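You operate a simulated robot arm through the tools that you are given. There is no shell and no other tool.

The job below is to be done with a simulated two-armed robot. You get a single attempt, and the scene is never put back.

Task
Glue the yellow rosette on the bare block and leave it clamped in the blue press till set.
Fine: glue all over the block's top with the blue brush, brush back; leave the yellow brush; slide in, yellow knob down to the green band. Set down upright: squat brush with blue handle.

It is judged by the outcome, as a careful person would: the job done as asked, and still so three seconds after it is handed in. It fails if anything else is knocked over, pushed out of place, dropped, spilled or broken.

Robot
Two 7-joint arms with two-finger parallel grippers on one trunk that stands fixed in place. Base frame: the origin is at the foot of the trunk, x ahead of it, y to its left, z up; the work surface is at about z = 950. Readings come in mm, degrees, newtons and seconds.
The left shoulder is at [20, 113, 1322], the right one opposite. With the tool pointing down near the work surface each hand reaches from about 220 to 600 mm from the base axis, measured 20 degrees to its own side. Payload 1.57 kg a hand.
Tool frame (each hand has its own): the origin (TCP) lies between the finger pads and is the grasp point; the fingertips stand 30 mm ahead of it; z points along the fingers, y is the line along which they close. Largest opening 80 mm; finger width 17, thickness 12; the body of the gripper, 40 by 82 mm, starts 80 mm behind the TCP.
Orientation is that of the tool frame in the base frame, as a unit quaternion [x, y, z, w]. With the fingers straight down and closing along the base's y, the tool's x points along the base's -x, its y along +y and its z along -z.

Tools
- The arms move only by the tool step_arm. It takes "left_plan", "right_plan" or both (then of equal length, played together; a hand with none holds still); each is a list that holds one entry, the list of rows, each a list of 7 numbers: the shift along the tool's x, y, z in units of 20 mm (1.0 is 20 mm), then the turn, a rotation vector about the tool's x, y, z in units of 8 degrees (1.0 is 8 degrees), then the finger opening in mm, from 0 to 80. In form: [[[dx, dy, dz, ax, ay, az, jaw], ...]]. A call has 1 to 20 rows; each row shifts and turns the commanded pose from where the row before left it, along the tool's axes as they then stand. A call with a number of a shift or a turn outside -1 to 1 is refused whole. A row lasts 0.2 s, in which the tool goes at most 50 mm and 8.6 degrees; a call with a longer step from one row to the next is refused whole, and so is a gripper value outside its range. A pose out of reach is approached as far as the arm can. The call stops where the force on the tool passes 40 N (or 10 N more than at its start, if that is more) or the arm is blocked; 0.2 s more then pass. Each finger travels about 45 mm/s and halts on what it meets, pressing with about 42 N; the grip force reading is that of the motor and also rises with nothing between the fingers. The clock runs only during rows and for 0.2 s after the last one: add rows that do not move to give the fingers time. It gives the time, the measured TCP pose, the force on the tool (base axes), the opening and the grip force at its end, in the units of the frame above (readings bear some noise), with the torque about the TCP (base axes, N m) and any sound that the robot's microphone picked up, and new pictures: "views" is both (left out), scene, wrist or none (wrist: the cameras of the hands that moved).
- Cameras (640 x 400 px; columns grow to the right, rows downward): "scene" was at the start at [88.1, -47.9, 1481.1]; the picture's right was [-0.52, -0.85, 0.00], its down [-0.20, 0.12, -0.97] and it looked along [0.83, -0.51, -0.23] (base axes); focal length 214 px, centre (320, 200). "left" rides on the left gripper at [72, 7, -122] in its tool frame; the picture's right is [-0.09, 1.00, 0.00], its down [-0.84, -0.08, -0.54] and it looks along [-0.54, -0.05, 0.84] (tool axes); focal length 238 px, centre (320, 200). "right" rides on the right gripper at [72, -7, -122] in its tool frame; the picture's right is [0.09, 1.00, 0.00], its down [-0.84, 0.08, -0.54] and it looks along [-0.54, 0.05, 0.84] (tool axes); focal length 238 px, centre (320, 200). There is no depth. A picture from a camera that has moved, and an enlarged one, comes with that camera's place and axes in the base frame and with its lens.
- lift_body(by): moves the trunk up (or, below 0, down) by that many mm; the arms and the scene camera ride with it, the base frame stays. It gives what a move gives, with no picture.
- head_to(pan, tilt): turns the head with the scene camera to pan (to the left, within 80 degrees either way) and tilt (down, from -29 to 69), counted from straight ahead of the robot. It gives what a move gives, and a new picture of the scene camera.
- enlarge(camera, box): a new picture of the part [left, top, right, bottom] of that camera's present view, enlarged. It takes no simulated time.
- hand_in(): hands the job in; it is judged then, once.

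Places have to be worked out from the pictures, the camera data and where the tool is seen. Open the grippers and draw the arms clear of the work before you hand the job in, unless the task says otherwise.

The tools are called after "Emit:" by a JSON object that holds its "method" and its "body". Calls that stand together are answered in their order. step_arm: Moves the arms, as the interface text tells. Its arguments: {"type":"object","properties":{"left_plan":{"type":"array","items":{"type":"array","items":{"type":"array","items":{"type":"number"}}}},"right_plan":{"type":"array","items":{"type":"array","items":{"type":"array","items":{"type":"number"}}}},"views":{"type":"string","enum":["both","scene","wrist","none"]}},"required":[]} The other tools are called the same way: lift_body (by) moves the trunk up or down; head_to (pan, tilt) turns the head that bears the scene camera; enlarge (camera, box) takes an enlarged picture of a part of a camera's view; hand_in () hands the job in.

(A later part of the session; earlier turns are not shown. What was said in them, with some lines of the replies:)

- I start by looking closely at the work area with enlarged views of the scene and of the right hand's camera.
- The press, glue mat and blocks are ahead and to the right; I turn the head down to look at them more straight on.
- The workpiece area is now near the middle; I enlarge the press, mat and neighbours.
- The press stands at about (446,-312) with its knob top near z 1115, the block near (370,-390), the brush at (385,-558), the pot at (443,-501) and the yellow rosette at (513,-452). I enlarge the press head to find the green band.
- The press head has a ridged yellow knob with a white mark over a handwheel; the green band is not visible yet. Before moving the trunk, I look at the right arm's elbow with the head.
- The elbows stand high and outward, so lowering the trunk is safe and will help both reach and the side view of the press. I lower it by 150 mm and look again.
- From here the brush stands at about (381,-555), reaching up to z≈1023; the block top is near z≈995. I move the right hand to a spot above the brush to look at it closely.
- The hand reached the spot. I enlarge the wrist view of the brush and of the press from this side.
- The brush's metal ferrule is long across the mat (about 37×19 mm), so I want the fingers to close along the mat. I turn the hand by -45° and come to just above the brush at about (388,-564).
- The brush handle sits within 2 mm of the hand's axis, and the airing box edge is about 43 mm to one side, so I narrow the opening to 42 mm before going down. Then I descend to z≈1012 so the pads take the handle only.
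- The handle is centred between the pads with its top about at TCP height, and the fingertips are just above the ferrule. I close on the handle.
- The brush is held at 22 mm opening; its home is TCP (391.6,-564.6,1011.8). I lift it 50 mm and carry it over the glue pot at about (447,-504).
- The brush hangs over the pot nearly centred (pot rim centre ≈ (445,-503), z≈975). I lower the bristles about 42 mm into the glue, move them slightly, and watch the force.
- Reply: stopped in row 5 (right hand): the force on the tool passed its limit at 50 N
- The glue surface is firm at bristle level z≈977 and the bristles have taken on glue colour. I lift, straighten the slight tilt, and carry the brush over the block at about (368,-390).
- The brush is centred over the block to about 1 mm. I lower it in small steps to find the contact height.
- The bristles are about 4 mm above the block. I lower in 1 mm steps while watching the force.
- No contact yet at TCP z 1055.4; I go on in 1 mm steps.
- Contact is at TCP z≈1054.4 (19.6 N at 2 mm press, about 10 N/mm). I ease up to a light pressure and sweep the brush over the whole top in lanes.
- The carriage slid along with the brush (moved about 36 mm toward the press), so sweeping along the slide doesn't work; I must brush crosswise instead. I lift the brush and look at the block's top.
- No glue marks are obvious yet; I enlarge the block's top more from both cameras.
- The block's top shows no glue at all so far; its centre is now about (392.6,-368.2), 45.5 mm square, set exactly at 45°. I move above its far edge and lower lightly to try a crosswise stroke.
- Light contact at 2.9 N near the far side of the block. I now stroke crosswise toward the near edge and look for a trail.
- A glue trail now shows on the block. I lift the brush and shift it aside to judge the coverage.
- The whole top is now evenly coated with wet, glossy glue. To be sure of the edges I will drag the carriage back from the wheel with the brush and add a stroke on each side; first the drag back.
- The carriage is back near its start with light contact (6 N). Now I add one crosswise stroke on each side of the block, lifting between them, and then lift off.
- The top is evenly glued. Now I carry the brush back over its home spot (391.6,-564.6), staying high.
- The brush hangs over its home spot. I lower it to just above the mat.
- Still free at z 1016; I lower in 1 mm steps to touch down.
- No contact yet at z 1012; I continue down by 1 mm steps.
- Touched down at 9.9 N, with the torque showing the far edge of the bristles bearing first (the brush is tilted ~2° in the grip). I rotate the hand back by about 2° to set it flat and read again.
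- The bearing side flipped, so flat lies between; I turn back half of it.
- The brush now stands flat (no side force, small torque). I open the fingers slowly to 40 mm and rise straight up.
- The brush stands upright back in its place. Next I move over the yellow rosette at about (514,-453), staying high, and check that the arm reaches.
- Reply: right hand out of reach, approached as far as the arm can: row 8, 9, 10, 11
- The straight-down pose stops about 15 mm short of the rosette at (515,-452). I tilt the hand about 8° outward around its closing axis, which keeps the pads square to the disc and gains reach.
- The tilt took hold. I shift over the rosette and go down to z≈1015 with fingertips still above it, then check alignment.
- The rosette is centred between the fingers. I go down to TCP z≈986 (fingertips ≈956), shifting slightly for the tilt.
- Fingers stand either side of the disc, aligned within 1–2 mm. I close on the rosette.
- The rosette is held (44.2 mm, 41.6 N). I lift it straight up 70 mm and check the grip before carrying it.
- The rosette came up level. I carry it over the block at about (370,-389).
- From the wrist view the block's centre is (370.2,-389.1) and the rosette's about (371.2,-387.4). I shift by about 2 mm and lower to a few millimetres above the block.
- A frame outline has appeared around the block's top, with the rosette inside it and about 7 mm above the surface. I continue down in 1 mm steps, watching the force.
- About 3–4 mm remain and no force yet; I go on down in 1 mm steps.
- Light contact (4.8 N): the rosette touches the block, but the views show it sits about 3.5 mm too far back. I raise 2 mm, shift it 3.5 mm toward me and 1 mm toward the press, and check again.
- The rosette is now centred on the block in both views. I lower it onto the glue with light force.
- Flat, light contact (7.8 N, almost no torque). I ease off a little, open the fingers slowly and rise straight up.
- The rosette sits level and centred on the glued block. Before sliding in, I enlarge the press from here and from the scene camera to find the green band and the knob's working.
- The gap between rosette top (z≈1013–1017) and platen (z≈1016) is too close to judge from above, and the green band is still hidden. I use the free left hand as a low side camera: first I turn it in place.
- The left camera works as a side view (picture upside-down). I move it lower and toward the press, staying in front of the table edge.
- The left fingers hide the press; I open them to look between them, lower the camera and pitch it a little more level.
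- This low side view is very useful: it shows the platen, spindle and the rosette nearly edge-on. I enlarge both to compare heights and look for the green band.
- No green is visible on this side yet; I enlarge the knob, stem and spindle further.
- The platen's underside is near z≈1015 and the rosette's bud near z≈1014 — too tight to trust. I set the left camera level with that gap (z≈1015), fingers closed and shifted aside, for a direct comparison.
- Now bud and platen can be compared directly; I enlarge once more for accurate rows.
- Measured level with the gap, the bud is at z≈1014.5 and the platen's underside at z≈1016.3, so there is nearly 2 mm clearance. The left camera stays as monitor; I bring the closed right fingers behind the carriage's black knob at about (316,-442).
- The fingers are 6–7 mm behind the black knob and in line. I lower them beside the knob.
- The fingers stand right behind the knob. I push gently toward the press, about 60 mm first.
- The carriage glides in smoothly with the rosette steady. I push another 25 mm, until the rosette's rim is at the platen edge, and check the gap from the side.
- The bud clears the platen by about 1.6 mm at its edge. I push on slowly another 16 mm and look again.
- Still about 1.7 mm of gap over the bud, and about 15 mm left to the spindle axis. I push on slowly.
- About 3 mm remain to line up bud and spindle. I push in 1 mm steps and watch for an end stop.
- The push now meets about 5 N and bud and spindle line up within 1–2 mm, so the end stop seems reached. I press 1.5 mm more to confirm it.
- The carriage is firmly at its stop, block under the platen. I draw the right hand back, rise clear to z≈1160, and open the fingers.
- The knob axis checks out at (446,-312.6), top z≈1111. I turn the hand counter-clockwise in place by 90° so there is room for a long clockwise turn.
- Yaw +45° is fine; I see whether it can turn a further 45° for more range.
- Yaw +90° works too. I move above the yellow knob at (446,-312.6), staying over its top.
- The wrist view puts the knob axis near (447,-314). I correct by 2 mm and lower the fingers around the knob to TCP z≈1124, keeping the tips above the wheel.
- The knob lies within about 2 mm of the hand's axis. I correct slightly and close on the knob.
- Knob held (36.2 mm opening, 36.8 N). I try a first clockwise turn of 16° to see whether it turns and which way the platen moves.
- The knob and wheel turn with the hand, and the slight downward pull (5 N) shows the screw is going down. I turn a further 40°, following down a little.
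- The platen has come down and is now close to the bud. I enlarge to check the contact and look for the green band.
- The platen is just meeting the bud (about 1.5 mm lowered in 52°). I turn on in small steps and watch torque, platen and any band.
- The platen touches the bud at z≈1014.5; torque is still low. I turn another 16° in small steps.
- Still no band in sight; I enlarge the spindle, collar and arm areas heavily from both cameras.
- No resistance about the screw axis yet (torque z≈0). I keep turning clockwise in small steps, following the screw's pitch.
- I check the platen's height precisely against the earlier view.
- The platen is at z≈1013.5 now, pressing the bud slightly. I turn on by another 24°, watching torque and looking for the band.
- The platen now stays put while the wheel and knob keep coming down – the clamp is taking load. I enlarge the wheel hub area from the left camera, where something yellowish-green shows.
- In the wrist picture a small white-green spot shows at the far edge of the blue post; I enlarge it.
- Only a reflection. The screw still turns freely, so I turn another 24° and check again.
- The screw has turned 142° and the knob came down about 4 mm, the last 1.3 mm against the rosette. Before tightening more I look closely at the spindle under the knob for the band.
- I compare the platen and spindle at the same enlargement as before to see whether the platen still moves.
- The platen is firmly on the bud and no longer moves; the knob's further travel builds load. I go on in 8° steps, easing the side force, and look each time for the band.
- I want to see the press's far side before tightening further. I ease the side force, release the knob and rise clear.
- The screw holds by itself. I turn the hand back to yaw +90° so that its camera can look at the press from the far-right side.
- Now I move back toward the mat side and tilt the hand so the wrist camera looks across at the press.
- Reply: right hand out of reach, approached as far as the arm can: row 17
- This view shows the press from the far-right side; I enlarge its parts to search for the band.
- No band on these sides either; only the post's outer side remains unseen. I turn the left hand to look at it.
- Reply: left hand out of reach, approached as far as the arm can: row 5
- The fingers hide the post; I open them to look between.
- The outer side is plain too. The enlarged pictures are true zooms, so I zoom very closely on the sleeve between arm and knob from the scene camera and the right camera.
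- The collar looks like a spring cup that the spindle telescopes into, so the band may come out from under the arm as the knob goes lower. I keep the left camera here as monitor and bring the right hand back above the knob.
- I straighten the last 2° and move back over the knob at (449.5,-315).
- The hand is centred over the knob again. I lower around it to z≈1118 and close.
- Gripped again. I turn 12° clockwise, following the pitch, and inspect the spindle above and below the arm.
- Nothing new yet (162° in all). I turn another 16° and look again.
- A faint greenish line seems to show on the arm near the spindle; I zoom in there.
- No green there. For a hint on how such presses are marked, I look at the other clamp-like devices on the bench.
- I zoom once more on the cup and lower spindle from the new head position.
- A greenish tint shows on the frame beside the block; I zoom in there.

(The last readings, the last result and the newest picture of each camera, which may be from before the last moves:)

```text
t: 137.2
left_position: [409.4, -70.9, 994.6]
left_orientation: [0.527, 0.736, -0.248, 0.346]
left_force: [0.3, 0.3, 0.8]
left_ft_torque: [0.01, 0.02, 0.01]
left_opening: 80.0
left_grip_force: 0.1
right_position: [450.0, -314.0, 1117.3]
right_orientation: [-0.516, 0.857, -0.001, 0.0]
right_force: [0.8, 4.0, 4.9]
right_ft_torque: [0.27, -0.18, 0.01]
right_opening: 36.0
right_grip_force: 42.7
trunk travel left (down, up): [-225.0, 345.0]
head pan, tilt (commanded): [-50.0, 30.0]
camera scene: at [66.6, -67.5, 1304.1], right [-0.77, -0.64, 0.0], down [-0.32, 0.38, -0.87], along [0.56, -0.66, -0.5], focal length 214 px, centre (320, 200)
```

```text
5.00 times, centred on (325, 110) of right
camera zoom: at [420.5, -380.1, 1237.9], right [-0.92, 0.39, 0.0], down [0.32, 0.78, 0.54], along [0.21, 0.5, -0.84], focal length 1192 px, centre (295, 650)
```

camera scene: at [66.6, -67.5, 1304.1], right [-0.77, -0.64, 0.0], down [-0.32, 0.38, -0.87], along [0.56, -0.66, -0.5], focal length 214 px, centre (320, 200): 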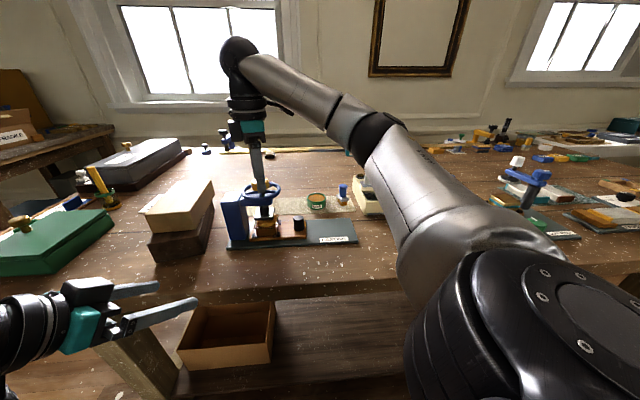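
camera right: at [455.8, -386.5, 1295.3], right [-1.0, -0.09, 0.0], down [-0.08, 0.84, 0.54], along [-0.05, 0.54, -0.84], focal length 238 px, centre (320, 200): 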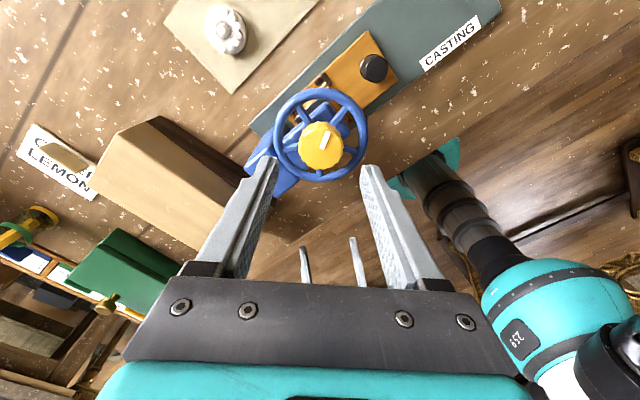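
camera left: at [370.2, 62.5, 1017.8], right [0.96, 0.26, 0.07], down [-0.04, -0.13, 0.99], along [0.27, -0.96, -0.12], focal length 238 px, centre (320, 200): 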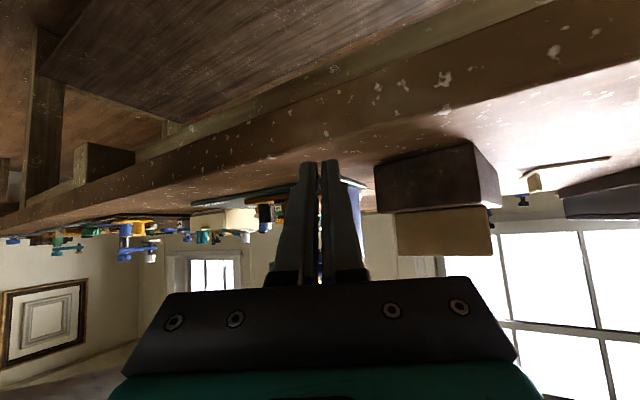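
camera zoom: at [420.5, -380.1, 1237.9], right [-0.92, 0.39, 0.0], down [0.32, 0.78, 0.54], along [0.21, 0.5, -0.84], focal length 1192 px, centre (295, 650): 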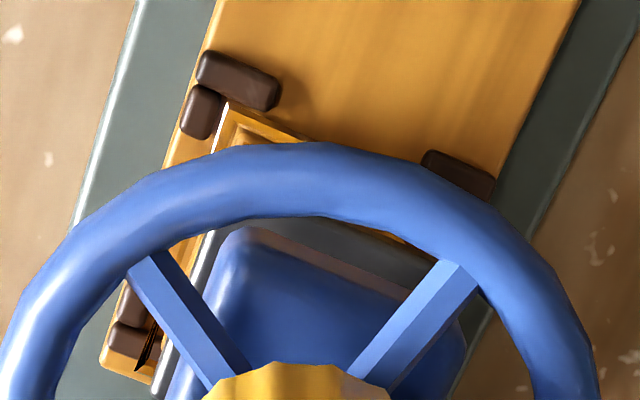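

The tint is only a reflection in the amber glue edge. The band has not appeared yet, so I go on turning in 16° steps, checking each time.

Emit:
{"method": "step_arm", "body": {"right_plan": [[[0, 0, 0.005, 0, 0, 0.5, 30], [0, 0, 0.005, 0, 0, 0.5, 30], [0, 0, 0.005, 0, 0, 0.5, 30], [0, 0, 0.005, 0, 0, 0.5, 30], [0, 0, 0, 0, 0, 0, 30]]], "views": "none"}}

Emit:
{"method": "enlarge", "body": {"camera": "left", "box": [280, 210, 340, 280]}}

Emit:
{"method": "enlarge", "body": {"camera": "scene", "box": [235, 170, 300, 230]}}

```text
t: 138.4
left_position: [410.3, -71.3, 994.8]
left_orientation: [0.528, 0.734, -0.249, 0.345]
left_force: [-0.4, 0.2, -0.2]
left_ft_torque: [0.03, 0.0, 0.02]
left_opening: 79.9
left_grip_force: 0.1
right_position: [450.3, -315.2, 1116.2]
right_orientation: [-0.39, 0.921, 0.0, 0.0]
right_force: [2.7, 3.8, 7.7]
right_ft_torque: [0.32, -0.41, 0.03]
right_opening: 36.0
right_grip_force: 42.5
trunk travel left (down, up): [-225.0, 345.0]
head pan, tilt (commanded): [-50.0, 30.0]
```

```text
5.71 times, centred on (310, 245) of left
camera zoom: at [369.8, 62.9, 1017.7], right [0.96, 0.26, 0.07], down [-0.04, -0.13, 0.99], along [0.27, -0.96, -0.12], focal length 1362 px, centre (377, -57)
```

zoom: 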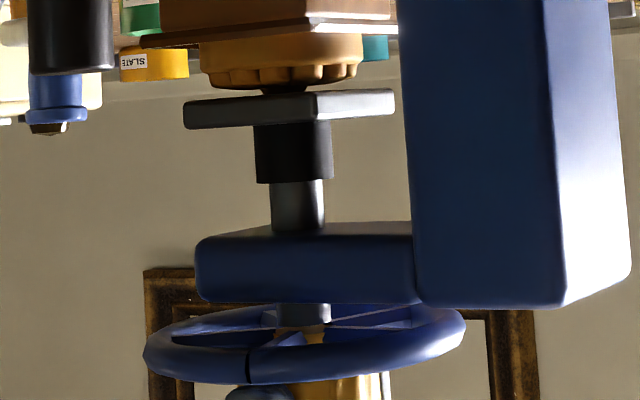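

```text
6.67 times, centred on (268, 200) of scene
camera zoom: at [66.5, -67.4, 1304.2], right [-0.77, -0.64, 0.0], down [-0.32, 0.38, -0.87], along [0.56, -0.66, -0.5], focal length 1430 px, centre (670, 200)
```

zoom: 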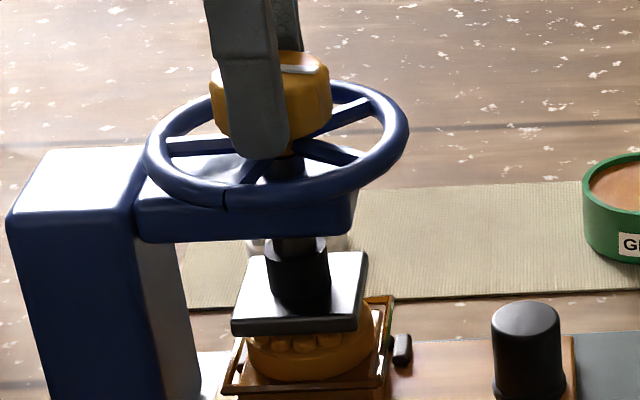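

Still nothing at 194°. I turn another 20°.

Emit:
{"method": "step_arm", "body": {"right_plan": [[[0, 0, 0, 0, 0, 0.5, 30], [0, 0, 0.004, 0, 0, 0.5, 30], [0, 0, 0.004, 0, 0, 0.5, 30], [0, 0, 0.006, 0, 0, 0.5, 30], [0, 0, 0.006, 0, 0, 0.5, 30], [0, 0, 0, 0, 0, 0, 30]]], "views": "none"}}

Emit:
{"method": "enlarge", "body": {"camera": "left", "box": [280, 210, 340, 280]}}

Emit:
{"method": "enlarge", "body": {"camera": "scene", "box": [235, 170, 300, 230]}}

```text
t: 139.8
left_position: [409.3, -70.1, 993.6]
left_orientation: [0.527, 0.736, -0.248, 0.346]
left_force: [-0.1, -0.5, 0.0]
left_ft_torque: [-0.02, 0.02, 0.01]
left_opening: 79.8
left_grip_force: 0.0
right_position: [449.6, -313.7, 1114.4]
right_orientation: [-0.224, 0.975, 0.0, -0.001]
right_force: [4.4, 2.0, 12.5]
right_ft_torque: [-0.01, -0.07, -0.05]
right_opening: 35.8
right_grip_force: 42.2
trunk travel left (down, up): [-225.0, 345.0]
head pan, tilt (commanded): [-50.0, 30.0]
```

```text
5.71 times, centred on (310, 245) of left
camera zoom: at [369.9, 63.0, 1017.7], right [0.96, 0.26, 0.07], down [-0.04, -0.13, 0.99], along [0.27, -0.96, -0.12], focal length 1362 px, centre (377, -57)
```

zoom: 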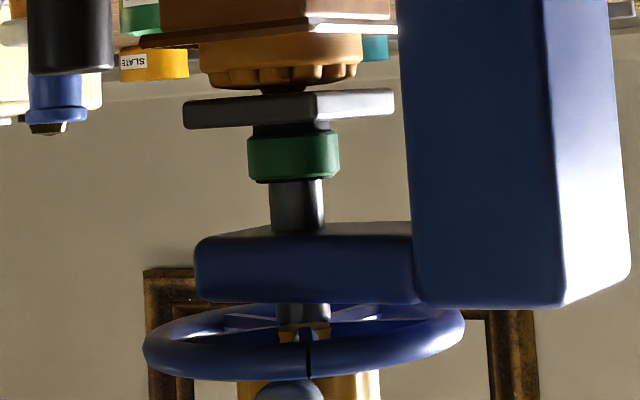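

```text
6.67 times, centred on (268, 200) of scene
camera zoom: at [66.7, -67.4, 1304.2], right [-0.77, -0.64, 0.0], down [-0.32, 0.38, -0.87], along [0.56, -0.66, -0.5], focal length 1430 px, centre (670, 200)
```

zoom: 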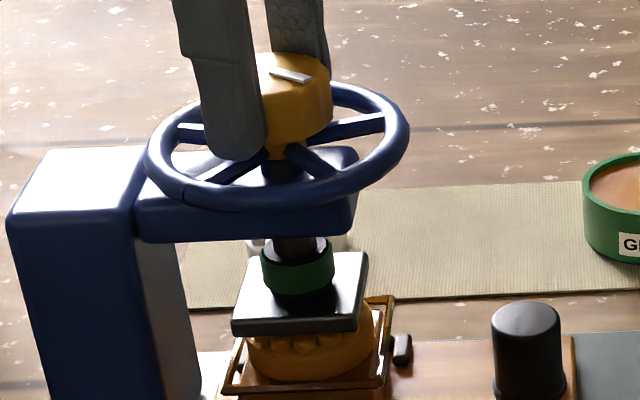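

A green band has appeared around the collar: the clamp is at its mark (about 215° of turn). I stop turning, relieve the hand's down force and release the knob gently.

Emit:
{"method": "step_arm", "body": {"right_plan": [[[0, 0, -0.04, 0, 0, 0, 30], [0, 0, 0, 0, 0, 0, 30], [0, 0, 0, 0, 0, 0, 37], [0, 0, 0, 0, 0, 0, 40], [0, 0, 0, 0, 0, 0, 46], [0, 0, 0, 0, 0, 0, 54], [0, 0, 0, 0, 0, 0, 54]]], "views": "none"}}

Emit:
{"method": "enlarge", "body": {"camera": "left", "box": [280, 210, 340, 280]}}

Emit:
{"method": "enlarge", "body": {"camera": "scene", "box": [235, 170, 300, 230]}}

```text
t: 141.4
left_position: [409.0, -71.1, 995.0]
left_orientation: [0.527, 0.735, -0.248, 0.346]
left_force: [-0.5, 0.1, 0.3]
left_ft_torque: [0.0, 0.0, 0.03]
left_opening: 80.0
left_grip_force: 0.0
right_position: [448.7, -314.8, 1116.4]
right_orientation: [-0.225, 0.974, 0.001, -0.001]
right_force: [0.6, -0.1, -0.1]
right_ft_torque: [0.02, 0.04, 0.03]
right_opening: 54.1
right_grip_force: 0.0
trunk travel left (down, up): [-225.0, 345.0]
head pan, tilt (commanded): [-50.0, 30.0]
```

```text
5.71 times, centred on (310, 245) of left
camera zoom: at [370.0, 62.3, 1017.6], right [0.96, 0.26, 0.07], down [-0.04, -0.13, 0.99], along [0.27, -0.96, -0.12], focal length 1362 px, centre (377, -57)
```

zoom: 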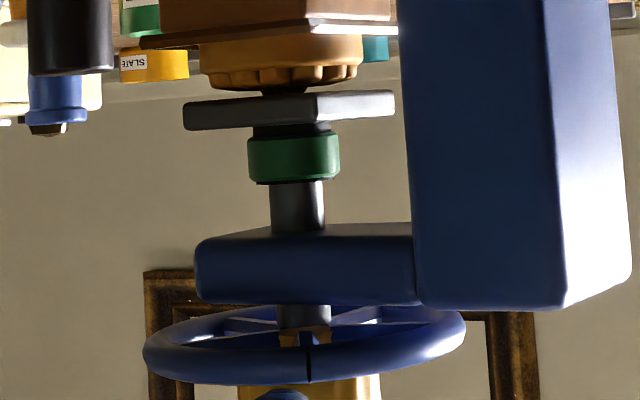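

```text
6.67 times, centred on (268, 200) of scene
camera zoom: at [66.8, -68.3, 1304.1], right [-0.77, -0.64, 0.0], down [-0.32, 0.38, -0.87], along [0.56, -0.66, -0.5], focal length 1430 px, centre (670, 200)
```

zoom: 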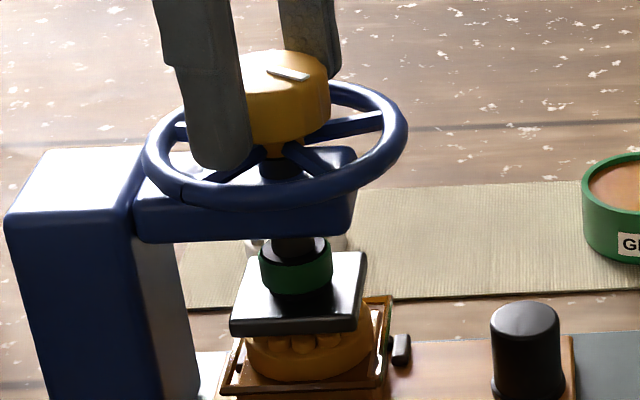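

The green band stays after release. I raise the right hand straight up, clear of the press.

Emit:
{"method": "step_arm", "body": {"right_plan": [[[0, 0, -0.3, 0, 0, 0, 54], [0, 0, -0.6, 0, 0, 0, 54], [0, 0, -0.8, 0, 0, 0, 54], [0, 0, -0.9, 0, 0, 0, 54], [0, 0, -0.9, 0, 0, 0, 54], [0, 0, -0.9, 0, 0, 0, 54], [0, 0, -0.9, 0, 0, 0, 54], [0, 0, 0, 0, 0, 0, 54]]], "views": "both"}}

Emit:
{"method": "enlarge", "body": {"camera": "scene", "box": [200, 160, 400, 260]}}

```text
t: 143.2
left_position: [409.4, -71.9, 994.8]
left_orientation: [0.528, 0.735, -0.248, 0.346]
left_force: [-0.1, -0.2, -0.3]
left_ft_torque: [-0.01, -0.03, 0.02]
left_opening: 80.1
left_grip_force: 0.0
right_position: [451.0, -314.1, 1222.3]
right_orientation: [-0.224, 0.974, 0.001, -0.001]
right_force: [0.6, 0.0, -0.7]
right_ft_torque: [0.0, -0.02, 0.0]
right_opening: 54.2
right_grip_force: 0.1
trunk travel left (down, up): [-225.0, 345.0]
head pan, tilt (commanded): [-50.0, 30.0]
camera scene: at [66.8, -68.3, 1304.1], right [-0.77, -0.64, 0.0], down [-0.32, 0.38, -0.87], along [0.56, -0.66, -0.5], focal length 214 px, centre (320, 200)
camera right: at [387.2, -352.0, 1344.0], right [-0.52, 0.85, 0.0], down [0.72, 0.44, 0.54], along [0.46, 0.28, -0.84], focal length 238 px, centre (320, 200)
```

scene: 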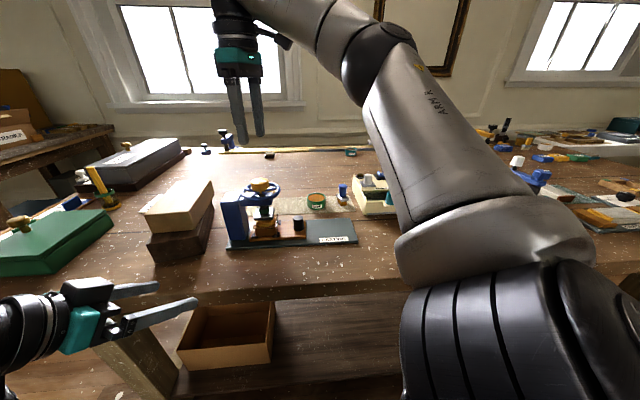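
right: 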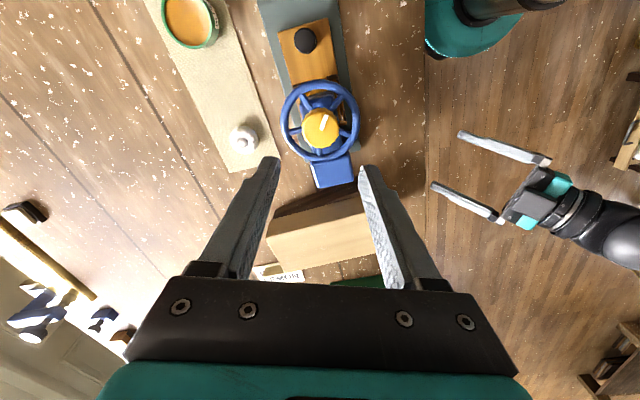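

```text
3.20 times, centred on (300, 210) of scene
camera zoom: at [66.8, -68.3, 1304.1], right [-0.77, -0.64, 0.0], down [-0.32, 0.38, -0.87], along [0.56, -0.66, -0.5], focal length 686 px, centre (384, 168)
```

zoom: 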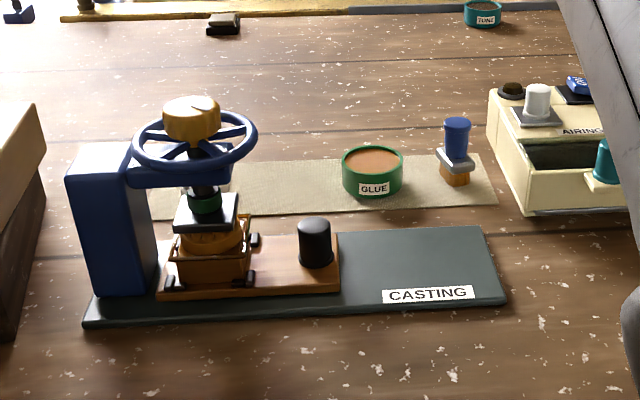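

All looks right: the rosette clamped, green band showing, brush upright. I draw both arms back and up, well clear of the work.

Emit:
{"method": "step_arm", "body": {"right_plan": [[[0.697, 0.104, -0.083, 0, 0, 0, 60], [0.697, 0.104, -0.083, 0, 0, 0, 60], [0.697, 0.104, -0.083, 0, 0, 0, 60], [0.697, 0.104, -0.083, 0, 0, 0, 60], [0.697, 0.104, -0.083, 0, 0, 0, 60], [0.697, 0.104, -0.083, 0, 0, 0, 70], [0.697, 0.104, -0.083, 0, 0, 0, 80], [0.697, 0.104, -0.083, 0, 0, 0, 80], [0.697, 0.104, -0.083, 0, 0, 0, 80], [0, 0, 0, 0, 0, 0.81, 80], [0, 0, 0, 0, 0, 0.81, 80], [0, 0, 0, 0, 0, 0.81, 80], [0, 0, 0, 0, 0, 0.81, 80], [0, 0, 0, 0, 0, 0, 80]]], "left_plan": [[[-0.625, -0.134, -0.871, 0, 0, 0, 80], [-0.625, -0.134, -0.871, 0, 0, 0, 80], [-0.625, -0.134, -0.871, 0, 0, 0, 80], [-0.625, -0.134, -0.871, 0, 0, 0, 80], [-0.625, -0.134, -0.871, 0, 0, 0, 80], [-0.625, -0.134, -0.871, 0, 0, 0, 80], [-0.625, -0.134, -0.871, 0, 0, 0, 80], [-0.625, -0.134, -0.871, 0, 0, 0, 80], [-0.625, -0.134, -0.871, 0, 0, 0, 80], [-0.625, -0.134, -0.871, 0, 0, 0, 80], [-0.625, -0.134, -0.871, 0, 0, 0, 80], [-0.625, -0.134, -0.871, 0, 0, 0, 80], [-0.625, -0.134, -0.871, 0, 0, 0, 80], [0, 0, 0, 0, 0, 0, 80]]], "views": "both"}}

```text
t: 146.2
left_position: [352.0, -16.7, 1263.8]
left_orientation: [0.528, 0.735, -0.249, 0.346]
left_force: [-0.2, -0.5, -0.5]
left_ft_torque: [0.0, 0.04, -0.02]
left_opening: 80.1
left_grip_force: 0.0
right_position: [328.8, -353.0, 1237.9]
right_orientation: [0.0, 1.0, 0.0, -0.001]
right_force: [-0.3, 0.2, 0.9]
right_ft_torque: [0.02, 0.01, 0.0]
right_opening: 80.1
right_grip_force: 0.2
trunk travel left (down, up): [-225.0, 345.0]
head pan, tilt (commanded): [-50.0, 30.0]
camera scene: at [66.8, -68.2, 1304.1], right [-0.77, -0.64, 0.0], down [-0.32, 0.38, -0.87], along [0.56, -0.66, -0.5], focal length 214 px, centre (320, 200)
camera right: at [255.4, -358.9, 1359.3], right [-0.09, 1.0, 0.0], down [0.84, 0.08, 0.54], along [0.54, 0.05, -0.84], focal length 238 px, centre (320, 200)
camera left: at [312.3, 117.5, 1287.1], right [0.96, 0.26, 0.07], down [-0.04, -0.13, 0.99], along [0.27, -0.96, -0.12], focal length 238 px, centre (320, 200)
```

scene: 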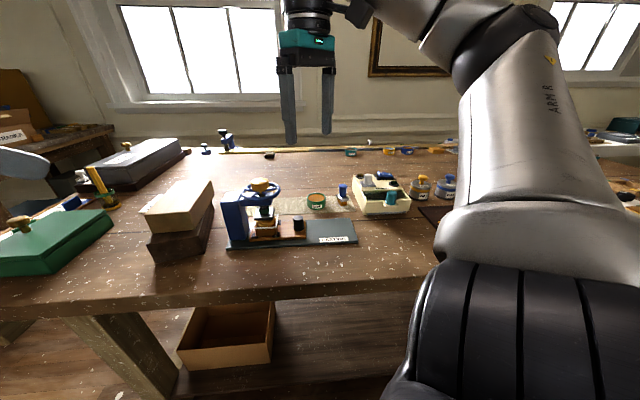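
right: 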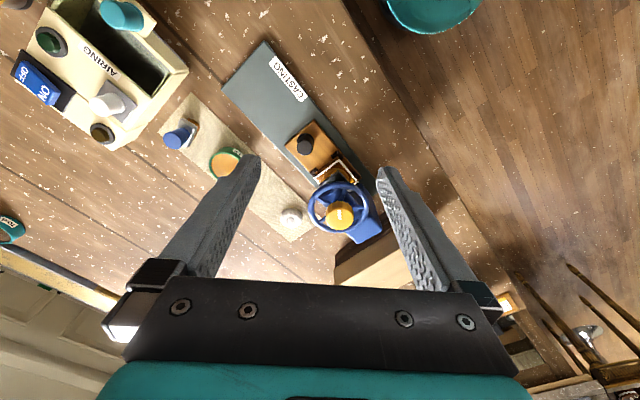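
left: 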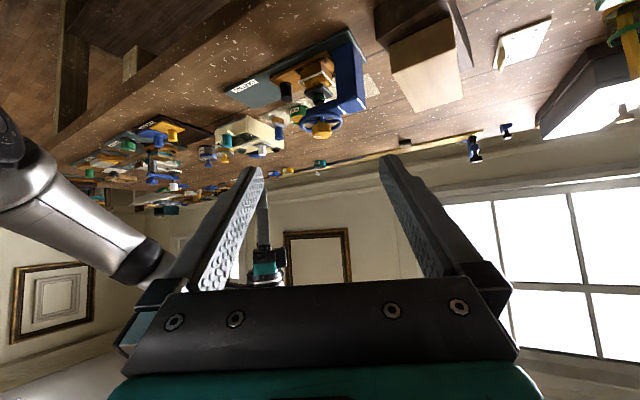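

Both arms are clear. I wait a few seconds and check that the clamp, band, brush and everything else stay as they are.

Emit:
{"method": "step_arm", "body": {"right_plan": [[[0, 0, 0, 0, 0, 0, 80], [0, 0, 0, 0, 0, 0, 80], [0, 0, 0, 0, 0, 0, 80], [0, 0, 0, 0, 0, 0, 80], [0, 0, 0, 0, 0, 0, 80], [0, 0, 0, 0, 0, 0, 80], [0, 0, 0, 0, 0, 0, 80], [0, 0, 0, 0, 0, 0, 80], [0, 0, 0, 0, 0, 0, 80], [0, 0, 0, 0, 0, 0, 80], [0, 0, 0, 0, 0, 0, 80], [0, 0, 0, 0, 0, 0, 80], [0, 0, 0, 0, 0, 0, 80], [0, 0, 0, 0, 0, 0, 80], [0, 0, 0, 0, 0, 0, 80], [0, 0, 0, 0, 0, 0, 80], [0, 0, 0, 0, 0, 0, 80], [0, 0, 0, 0, 0, 0, 80], [0, 0, 0, 0, 0, 0, 80], [0, 0, 0, 0, 0, 0, 80]]], "views": "none"}}

Emit:
{"method": "enlarge", "body": {"camera": "scene", "box": [210, 160, 370, 260]}}

Emit:
{"method": "enlarge", "body": {"camera": "left", "box": [240, 30, 380, 150]}}

```text
t: 150.4
left_position: [351.5, -16.9, 1263.9]
left_orientation: [0.529, 0.734, -0.249, 0.346]
left_force: [0.8, -0.8, 0.0]
left_ft_torque: [-0.03, 0.01, 0.01]
left_opening: 80.1
left_grip_force: 0.0
right_position: [328.4, -352.5, 1238.6]
right_orientation: [-0.001, 1.0, 0.001, -0.001]
right_force: [-0.6, 0.5, 0.0]
right_ft_torque: [0.02, -0.01, -0.01]
right_opening: 80.0
right_grip_force: 0.1
trunk travel left (down, up): [-225.0, 345.0]
head pan, tilt (commanded): [-50.0, 30.0]
```

```text
4.00 times, centred on (290, 210) of scene
camera zoom: at [66.8, -68.3, 1304.1], right [-0.77, -0.64, 0.0], down [-0.32, 0.38, -0.87], along [0.56, -0.66, -0.5], focal length 858 px, centre (440, 160)
```

zoom: 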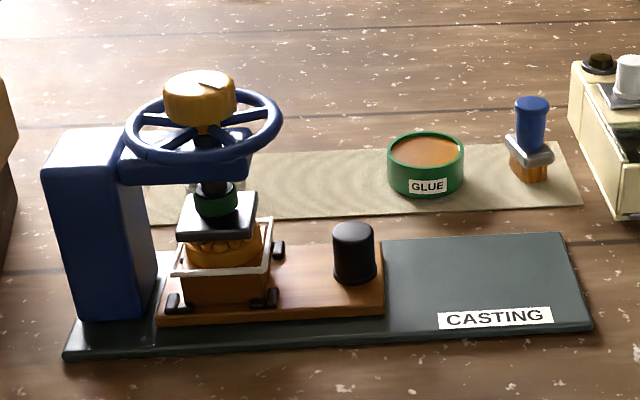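

```text
3.33 times, centred on (310, 90) of left
camera zoom: at [312.4, 117.5, 1286.7], right [0.96, 0.26, 0.07], down [-0.04, -0.13, 0.99], along [0.27, -0.96, -0.12], focal length 794 px, centre (353, 567)
```

zoom: 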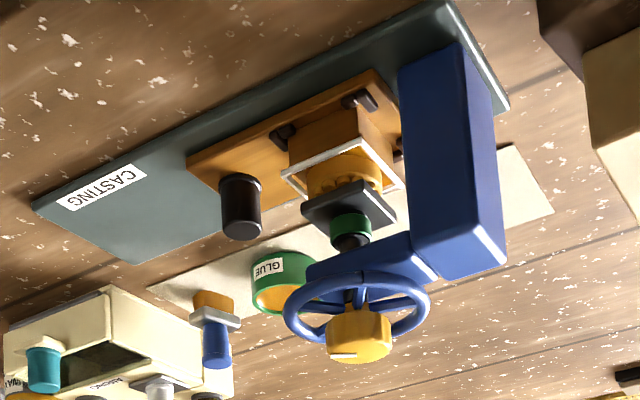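

The glue bead round the rosette has turned from amber to white, so it has set while clamped. The green band still shows and the blue brush stands upright in its place. Both arms are clear with open grippers, so I hand the job in.

Emit:
{"method": "hand_in", "body": {}}

```text
The job is handed in.
```

The yellow rosette is glued on the bare block and still clamped in the blue press. I have handed the job in.

- **Glue:** I brushed the block's whole top with the blue brush, and it showed an even wet coat. Brushing along the slide dragged the carriage a few centimetres, so I moved it back and brushed crosswise instead.
- **Brush:** The blue brush is back in its place on the mat, standing upright. I did not touch the yellow brush.
- **Press:** I slid the carriage in to its stop and turned the yellow knob down until the green band showed on the collar. The band appeared only near the end, after about 215° of turn. It was still showing after I let go, and again a few seconds later.
- **Set:** The glue bead around the rosette turned from amber to white while clamped. I took that to mean it has set, and left it clamped.

I saw nothing knocked over or pushed out of place. Both arms are drawn clear with the grippers open.
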